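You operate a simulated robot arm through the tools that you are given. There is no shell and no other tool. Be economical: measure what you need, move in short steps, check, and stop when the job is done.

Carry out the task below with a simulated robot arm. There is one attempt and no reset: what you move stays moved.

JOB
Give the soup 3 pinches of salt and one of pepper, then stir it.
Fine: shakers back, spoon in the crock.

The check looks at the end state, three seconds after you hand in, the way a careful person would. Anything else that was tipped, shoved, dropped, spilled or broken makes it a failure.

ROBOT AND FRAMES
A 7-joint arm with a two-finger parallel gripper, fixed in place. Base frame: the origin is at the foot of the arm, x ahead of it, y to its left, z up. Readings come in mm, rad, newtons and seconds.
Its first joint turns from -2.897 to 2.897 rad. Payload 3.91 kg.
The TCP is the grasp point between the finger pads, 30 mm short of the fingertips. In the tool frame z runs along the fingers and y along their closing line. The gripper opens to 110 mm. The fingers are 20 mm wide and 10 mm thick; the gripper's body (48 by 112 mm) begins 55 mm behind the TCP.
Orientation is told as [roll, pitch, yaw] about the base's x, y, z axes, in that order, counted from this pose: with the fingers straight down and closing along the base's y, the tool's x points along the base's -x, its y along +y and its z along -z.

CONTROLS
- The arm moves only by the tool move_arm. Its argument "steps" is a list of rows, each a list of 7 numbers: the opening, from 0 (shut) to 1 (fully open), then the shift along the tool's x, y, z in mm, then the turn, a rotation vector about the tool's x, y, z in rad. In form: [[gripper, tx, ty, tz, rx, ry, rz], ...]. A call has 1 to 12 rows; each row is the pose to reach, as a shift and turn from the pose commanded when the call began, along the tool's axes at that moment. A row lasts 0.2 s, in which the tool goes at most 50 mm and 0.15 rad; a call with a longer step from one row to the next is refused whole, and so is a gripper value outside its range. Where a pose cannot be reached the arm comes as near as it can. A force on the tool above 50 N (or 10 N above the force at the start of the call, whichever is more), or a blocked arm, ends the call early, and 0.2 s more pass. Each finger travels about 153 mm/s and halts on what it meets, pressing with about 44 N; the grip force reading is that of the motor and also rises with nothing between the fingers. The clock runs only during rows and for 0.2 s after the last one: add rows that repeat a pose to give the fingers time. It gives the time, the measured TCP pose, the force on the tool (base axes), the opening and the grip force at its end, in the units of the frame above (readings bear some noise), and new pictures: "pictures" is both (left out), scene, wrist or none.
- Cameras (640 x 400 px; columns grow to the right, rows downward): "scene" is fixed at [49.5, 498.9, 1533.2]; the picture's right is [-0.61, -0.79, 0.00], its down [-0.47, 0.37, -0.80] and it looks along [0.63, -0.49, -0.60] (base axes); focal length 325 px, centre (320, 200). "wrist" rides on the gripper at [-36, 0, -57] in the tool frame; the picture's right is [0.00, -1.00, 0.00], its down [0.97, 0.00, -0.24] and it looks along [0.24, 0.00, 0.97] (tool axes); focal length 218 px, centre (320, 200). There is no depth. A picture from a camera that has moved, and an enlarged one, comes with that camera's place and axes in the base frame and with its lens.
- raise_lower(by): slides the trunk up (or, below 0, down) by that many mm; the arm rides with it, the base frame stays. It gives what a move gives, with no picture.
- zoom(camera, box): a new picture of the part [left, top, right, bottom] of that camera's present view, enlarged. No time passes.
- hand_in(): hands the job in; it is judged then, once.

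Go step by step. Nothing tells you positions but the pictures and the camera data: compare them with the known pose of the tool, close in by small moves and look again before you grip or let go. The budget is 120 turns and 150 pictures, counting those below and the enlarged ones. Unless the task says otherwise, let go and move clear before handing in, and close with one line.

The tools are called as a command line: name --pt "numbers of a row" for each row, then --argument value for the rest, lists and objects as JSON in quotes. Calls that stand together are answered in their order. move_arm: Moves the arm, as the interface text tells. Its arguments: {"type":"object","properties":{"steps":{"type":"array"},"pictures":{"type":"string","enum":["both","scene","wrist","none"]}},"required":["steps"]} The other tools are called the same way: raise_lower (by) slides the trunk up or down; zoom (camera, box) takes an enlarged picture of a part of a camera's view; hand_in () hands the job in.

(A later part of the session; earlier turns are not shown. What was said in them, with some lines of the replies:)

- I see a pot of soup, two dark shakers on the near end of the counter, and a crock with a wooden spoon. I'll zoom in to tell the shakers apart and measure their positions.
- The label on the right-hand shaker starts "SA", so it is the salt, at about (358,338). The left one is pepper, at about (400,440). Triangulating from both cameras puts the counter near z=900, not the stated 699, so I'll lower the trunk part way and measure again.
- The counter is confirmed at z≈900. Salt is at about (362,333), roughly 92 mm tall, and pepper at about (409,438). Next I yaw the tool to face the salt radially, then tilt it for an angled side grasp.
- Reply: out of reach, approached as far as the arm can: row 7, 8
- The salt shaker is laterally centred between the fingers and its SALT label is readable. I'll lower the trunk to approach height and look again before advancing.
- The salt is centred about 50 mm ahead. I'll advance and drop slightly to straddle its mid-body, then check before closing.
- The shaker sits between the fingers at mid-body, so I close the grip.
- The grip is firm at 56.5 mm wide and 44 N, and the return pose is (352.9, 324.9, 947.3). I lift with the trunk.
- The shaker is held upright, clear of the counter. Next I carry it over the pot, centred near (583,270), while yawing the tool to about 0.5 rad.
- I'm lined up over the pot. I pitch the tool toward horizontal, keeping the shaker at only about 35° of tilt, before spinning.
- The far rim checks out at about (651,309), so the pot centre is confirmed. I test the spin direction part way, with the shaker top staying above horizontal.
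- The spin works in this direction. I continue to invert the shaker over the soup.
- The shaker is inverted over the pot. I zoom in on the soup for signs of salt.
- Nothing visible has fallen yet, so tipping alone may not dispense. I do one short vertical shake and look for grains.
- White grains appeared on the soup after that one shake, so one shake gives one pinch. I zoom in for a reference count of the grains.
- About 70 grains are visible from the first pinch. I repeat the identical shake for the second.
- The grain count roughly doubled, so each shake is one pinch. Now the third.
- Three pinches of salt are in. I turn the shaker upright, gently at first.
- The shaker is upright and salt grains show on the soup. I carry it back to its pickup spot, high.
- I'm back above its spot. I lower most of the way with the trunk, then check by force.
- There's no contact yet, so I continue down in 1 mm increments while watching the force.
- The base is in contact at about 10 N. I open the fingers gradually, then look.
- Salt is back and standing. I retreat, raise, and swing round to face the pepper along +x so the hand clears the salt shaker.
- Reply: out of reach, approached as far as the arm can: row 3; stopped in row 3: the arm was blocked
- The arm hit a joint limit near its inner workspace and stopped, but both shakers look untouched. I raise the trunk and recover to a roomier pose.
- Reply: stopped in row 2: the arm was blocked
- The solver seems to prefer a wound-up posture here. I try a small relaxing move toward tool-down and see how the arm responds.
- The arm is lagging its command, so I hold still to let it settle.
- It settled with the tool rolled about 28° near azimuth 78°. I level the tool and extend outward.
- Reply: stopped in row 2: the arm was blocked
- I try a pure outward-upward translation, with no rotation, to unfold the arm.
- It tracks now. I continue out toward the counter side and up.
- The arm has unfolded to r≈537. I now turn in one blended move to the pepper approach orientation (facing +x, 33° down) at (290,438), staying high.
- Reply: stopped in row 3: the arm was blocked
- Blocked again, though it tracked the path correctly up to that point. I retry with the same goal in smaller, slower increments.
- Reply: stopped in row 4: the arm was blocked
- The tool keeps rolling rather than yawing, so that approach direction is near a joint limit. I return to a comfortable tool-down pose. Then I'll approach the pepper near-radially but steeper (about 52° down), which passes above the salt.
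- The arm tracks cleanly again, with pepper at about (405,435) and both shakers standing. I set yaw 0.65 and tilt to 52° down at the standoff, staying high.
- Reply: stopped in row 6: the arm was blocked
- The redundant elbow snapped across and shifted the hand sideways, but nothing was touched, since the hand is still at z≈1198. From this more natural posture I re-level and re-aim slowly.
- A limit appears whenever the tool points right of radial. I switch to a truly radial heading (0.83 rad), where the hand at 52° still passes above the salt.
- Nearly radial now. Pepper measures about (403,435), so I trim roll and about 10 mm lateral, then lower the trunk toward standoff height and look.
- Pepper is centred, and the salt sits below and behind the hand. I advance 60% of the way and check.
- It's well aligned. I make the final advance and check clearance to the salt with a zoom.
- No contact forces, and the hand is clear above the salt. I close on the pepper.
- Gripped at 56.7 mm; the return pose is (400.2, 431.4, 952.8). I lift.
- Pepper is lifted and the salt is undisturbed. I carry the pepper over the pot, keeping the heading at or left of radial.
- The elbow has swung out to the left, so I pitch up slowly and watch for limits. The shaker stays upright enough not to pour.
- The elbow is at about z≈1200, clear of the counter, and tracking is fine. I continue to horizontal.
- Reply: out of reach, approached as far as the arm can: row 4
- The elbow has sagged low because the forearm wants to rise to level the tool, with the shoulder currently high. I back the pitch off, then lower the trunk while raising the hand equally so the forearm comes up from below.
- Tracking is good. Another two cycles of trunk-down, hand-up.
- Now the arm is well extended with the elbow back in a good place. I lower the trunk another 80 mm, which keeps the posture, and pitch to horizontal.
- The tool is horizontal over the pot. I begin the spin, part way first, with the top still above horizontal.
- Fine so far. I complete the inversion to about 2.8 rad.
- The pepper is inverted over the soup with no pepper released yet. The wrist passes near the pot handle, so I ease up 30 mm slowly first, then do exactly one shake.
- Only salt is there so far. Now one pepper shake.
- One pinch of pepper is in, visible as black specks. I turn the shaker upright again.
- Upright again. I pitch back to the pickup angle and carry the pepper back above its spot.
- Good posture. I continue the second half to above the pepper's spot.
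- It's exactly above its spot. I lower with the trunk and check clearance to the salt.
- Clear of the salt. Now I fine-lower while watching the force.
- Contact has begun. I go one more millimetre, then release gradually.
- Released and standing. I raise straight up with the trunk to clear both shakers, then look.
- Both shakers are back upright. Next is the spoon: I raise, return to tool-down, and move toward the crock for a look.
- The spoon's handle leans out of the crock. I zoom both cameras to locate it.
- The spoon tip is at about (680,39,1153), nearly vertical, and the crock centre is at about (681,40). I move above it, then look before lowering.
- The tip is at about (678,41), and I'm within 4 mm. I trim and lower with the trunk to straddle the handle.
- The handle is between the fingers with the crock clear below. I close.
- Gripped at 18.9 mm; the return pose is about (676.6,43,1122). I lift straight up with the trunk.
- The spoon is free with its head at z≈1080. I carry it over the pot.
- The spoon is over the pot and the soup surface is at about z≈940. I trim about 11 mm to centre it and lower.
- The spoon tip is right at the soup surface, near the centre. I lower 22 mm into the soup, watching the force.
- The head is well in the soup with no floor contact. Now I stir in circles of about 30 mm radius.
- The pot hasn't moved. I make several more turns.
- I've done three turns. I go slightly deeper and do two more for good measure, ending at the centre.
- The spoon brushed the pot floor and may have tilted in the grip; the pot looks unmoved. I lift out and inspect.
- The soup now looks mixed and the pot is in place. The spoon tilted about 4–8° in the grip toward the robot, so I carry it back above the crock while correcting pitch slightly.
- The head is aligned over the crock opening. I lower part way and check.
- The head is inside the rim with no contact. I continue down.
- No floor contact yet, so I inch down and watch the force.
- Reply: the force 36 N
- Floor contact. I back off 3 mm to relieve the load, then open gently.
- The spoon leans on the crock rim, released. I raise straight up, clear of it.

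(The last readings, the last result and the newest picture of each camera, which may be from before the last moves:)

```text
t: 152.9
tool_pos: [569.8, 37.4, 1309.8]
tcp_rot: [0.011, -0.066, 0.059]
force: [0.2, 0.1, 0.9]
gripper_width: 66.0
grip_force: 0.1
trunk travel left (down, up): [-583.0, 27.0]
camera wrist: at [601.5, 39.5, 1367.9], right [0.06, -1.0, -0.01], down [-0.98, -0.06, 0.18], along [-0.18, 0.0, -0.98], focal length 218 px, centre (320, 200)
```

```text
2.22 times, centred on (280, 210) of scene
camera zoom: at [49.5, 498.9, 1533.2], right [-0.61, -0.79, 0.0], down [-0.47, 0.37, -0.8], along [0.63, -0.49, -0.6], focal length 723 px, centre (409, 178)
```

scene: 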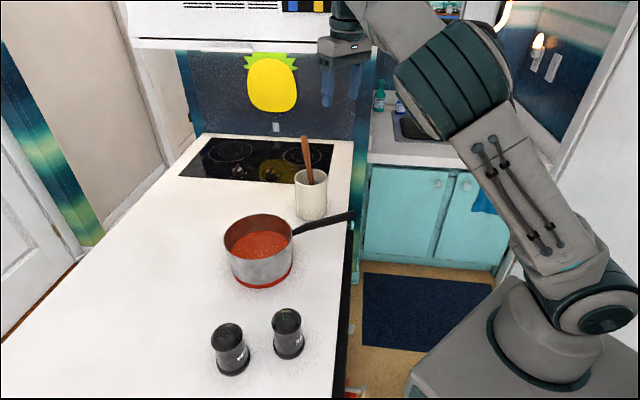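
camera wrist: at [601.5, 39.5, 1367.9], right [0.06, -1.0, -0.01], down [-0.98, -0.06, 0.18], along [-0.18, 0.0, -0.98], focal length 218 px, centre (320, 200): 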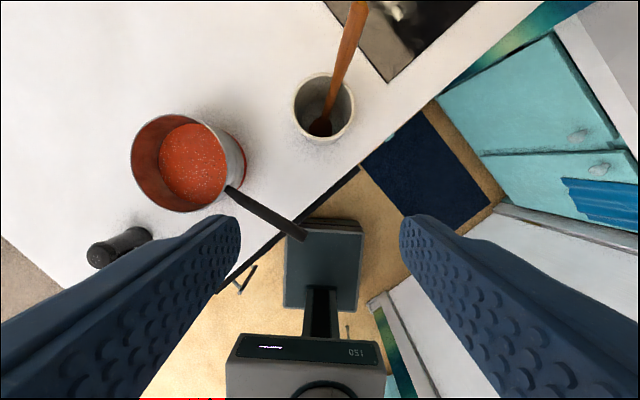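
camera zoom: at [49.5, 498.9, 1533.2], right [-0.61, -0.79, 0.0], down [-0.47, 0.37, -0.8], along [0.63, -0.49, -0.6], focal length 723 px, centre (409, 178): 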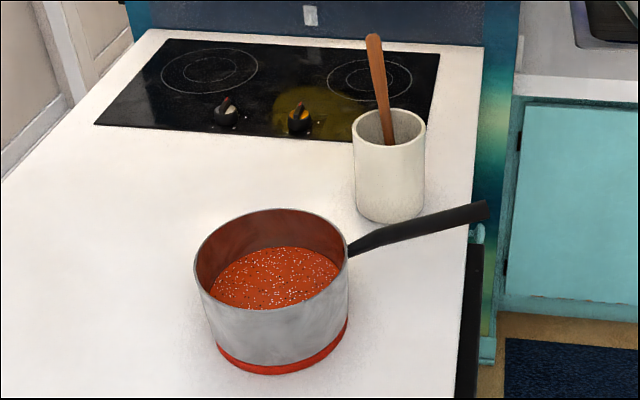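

The soup is seasoned and stirred, both shakers stand in their places, the spoon rests in the crock, and the counter is clean. The arm is clear, so I hand in.

hand_in

```text
The job is handed in.
```

I gave the soup three pinches of salt and one of pepper and stirred it five turns; both shakers are back in their places and the spoon is in the crock.
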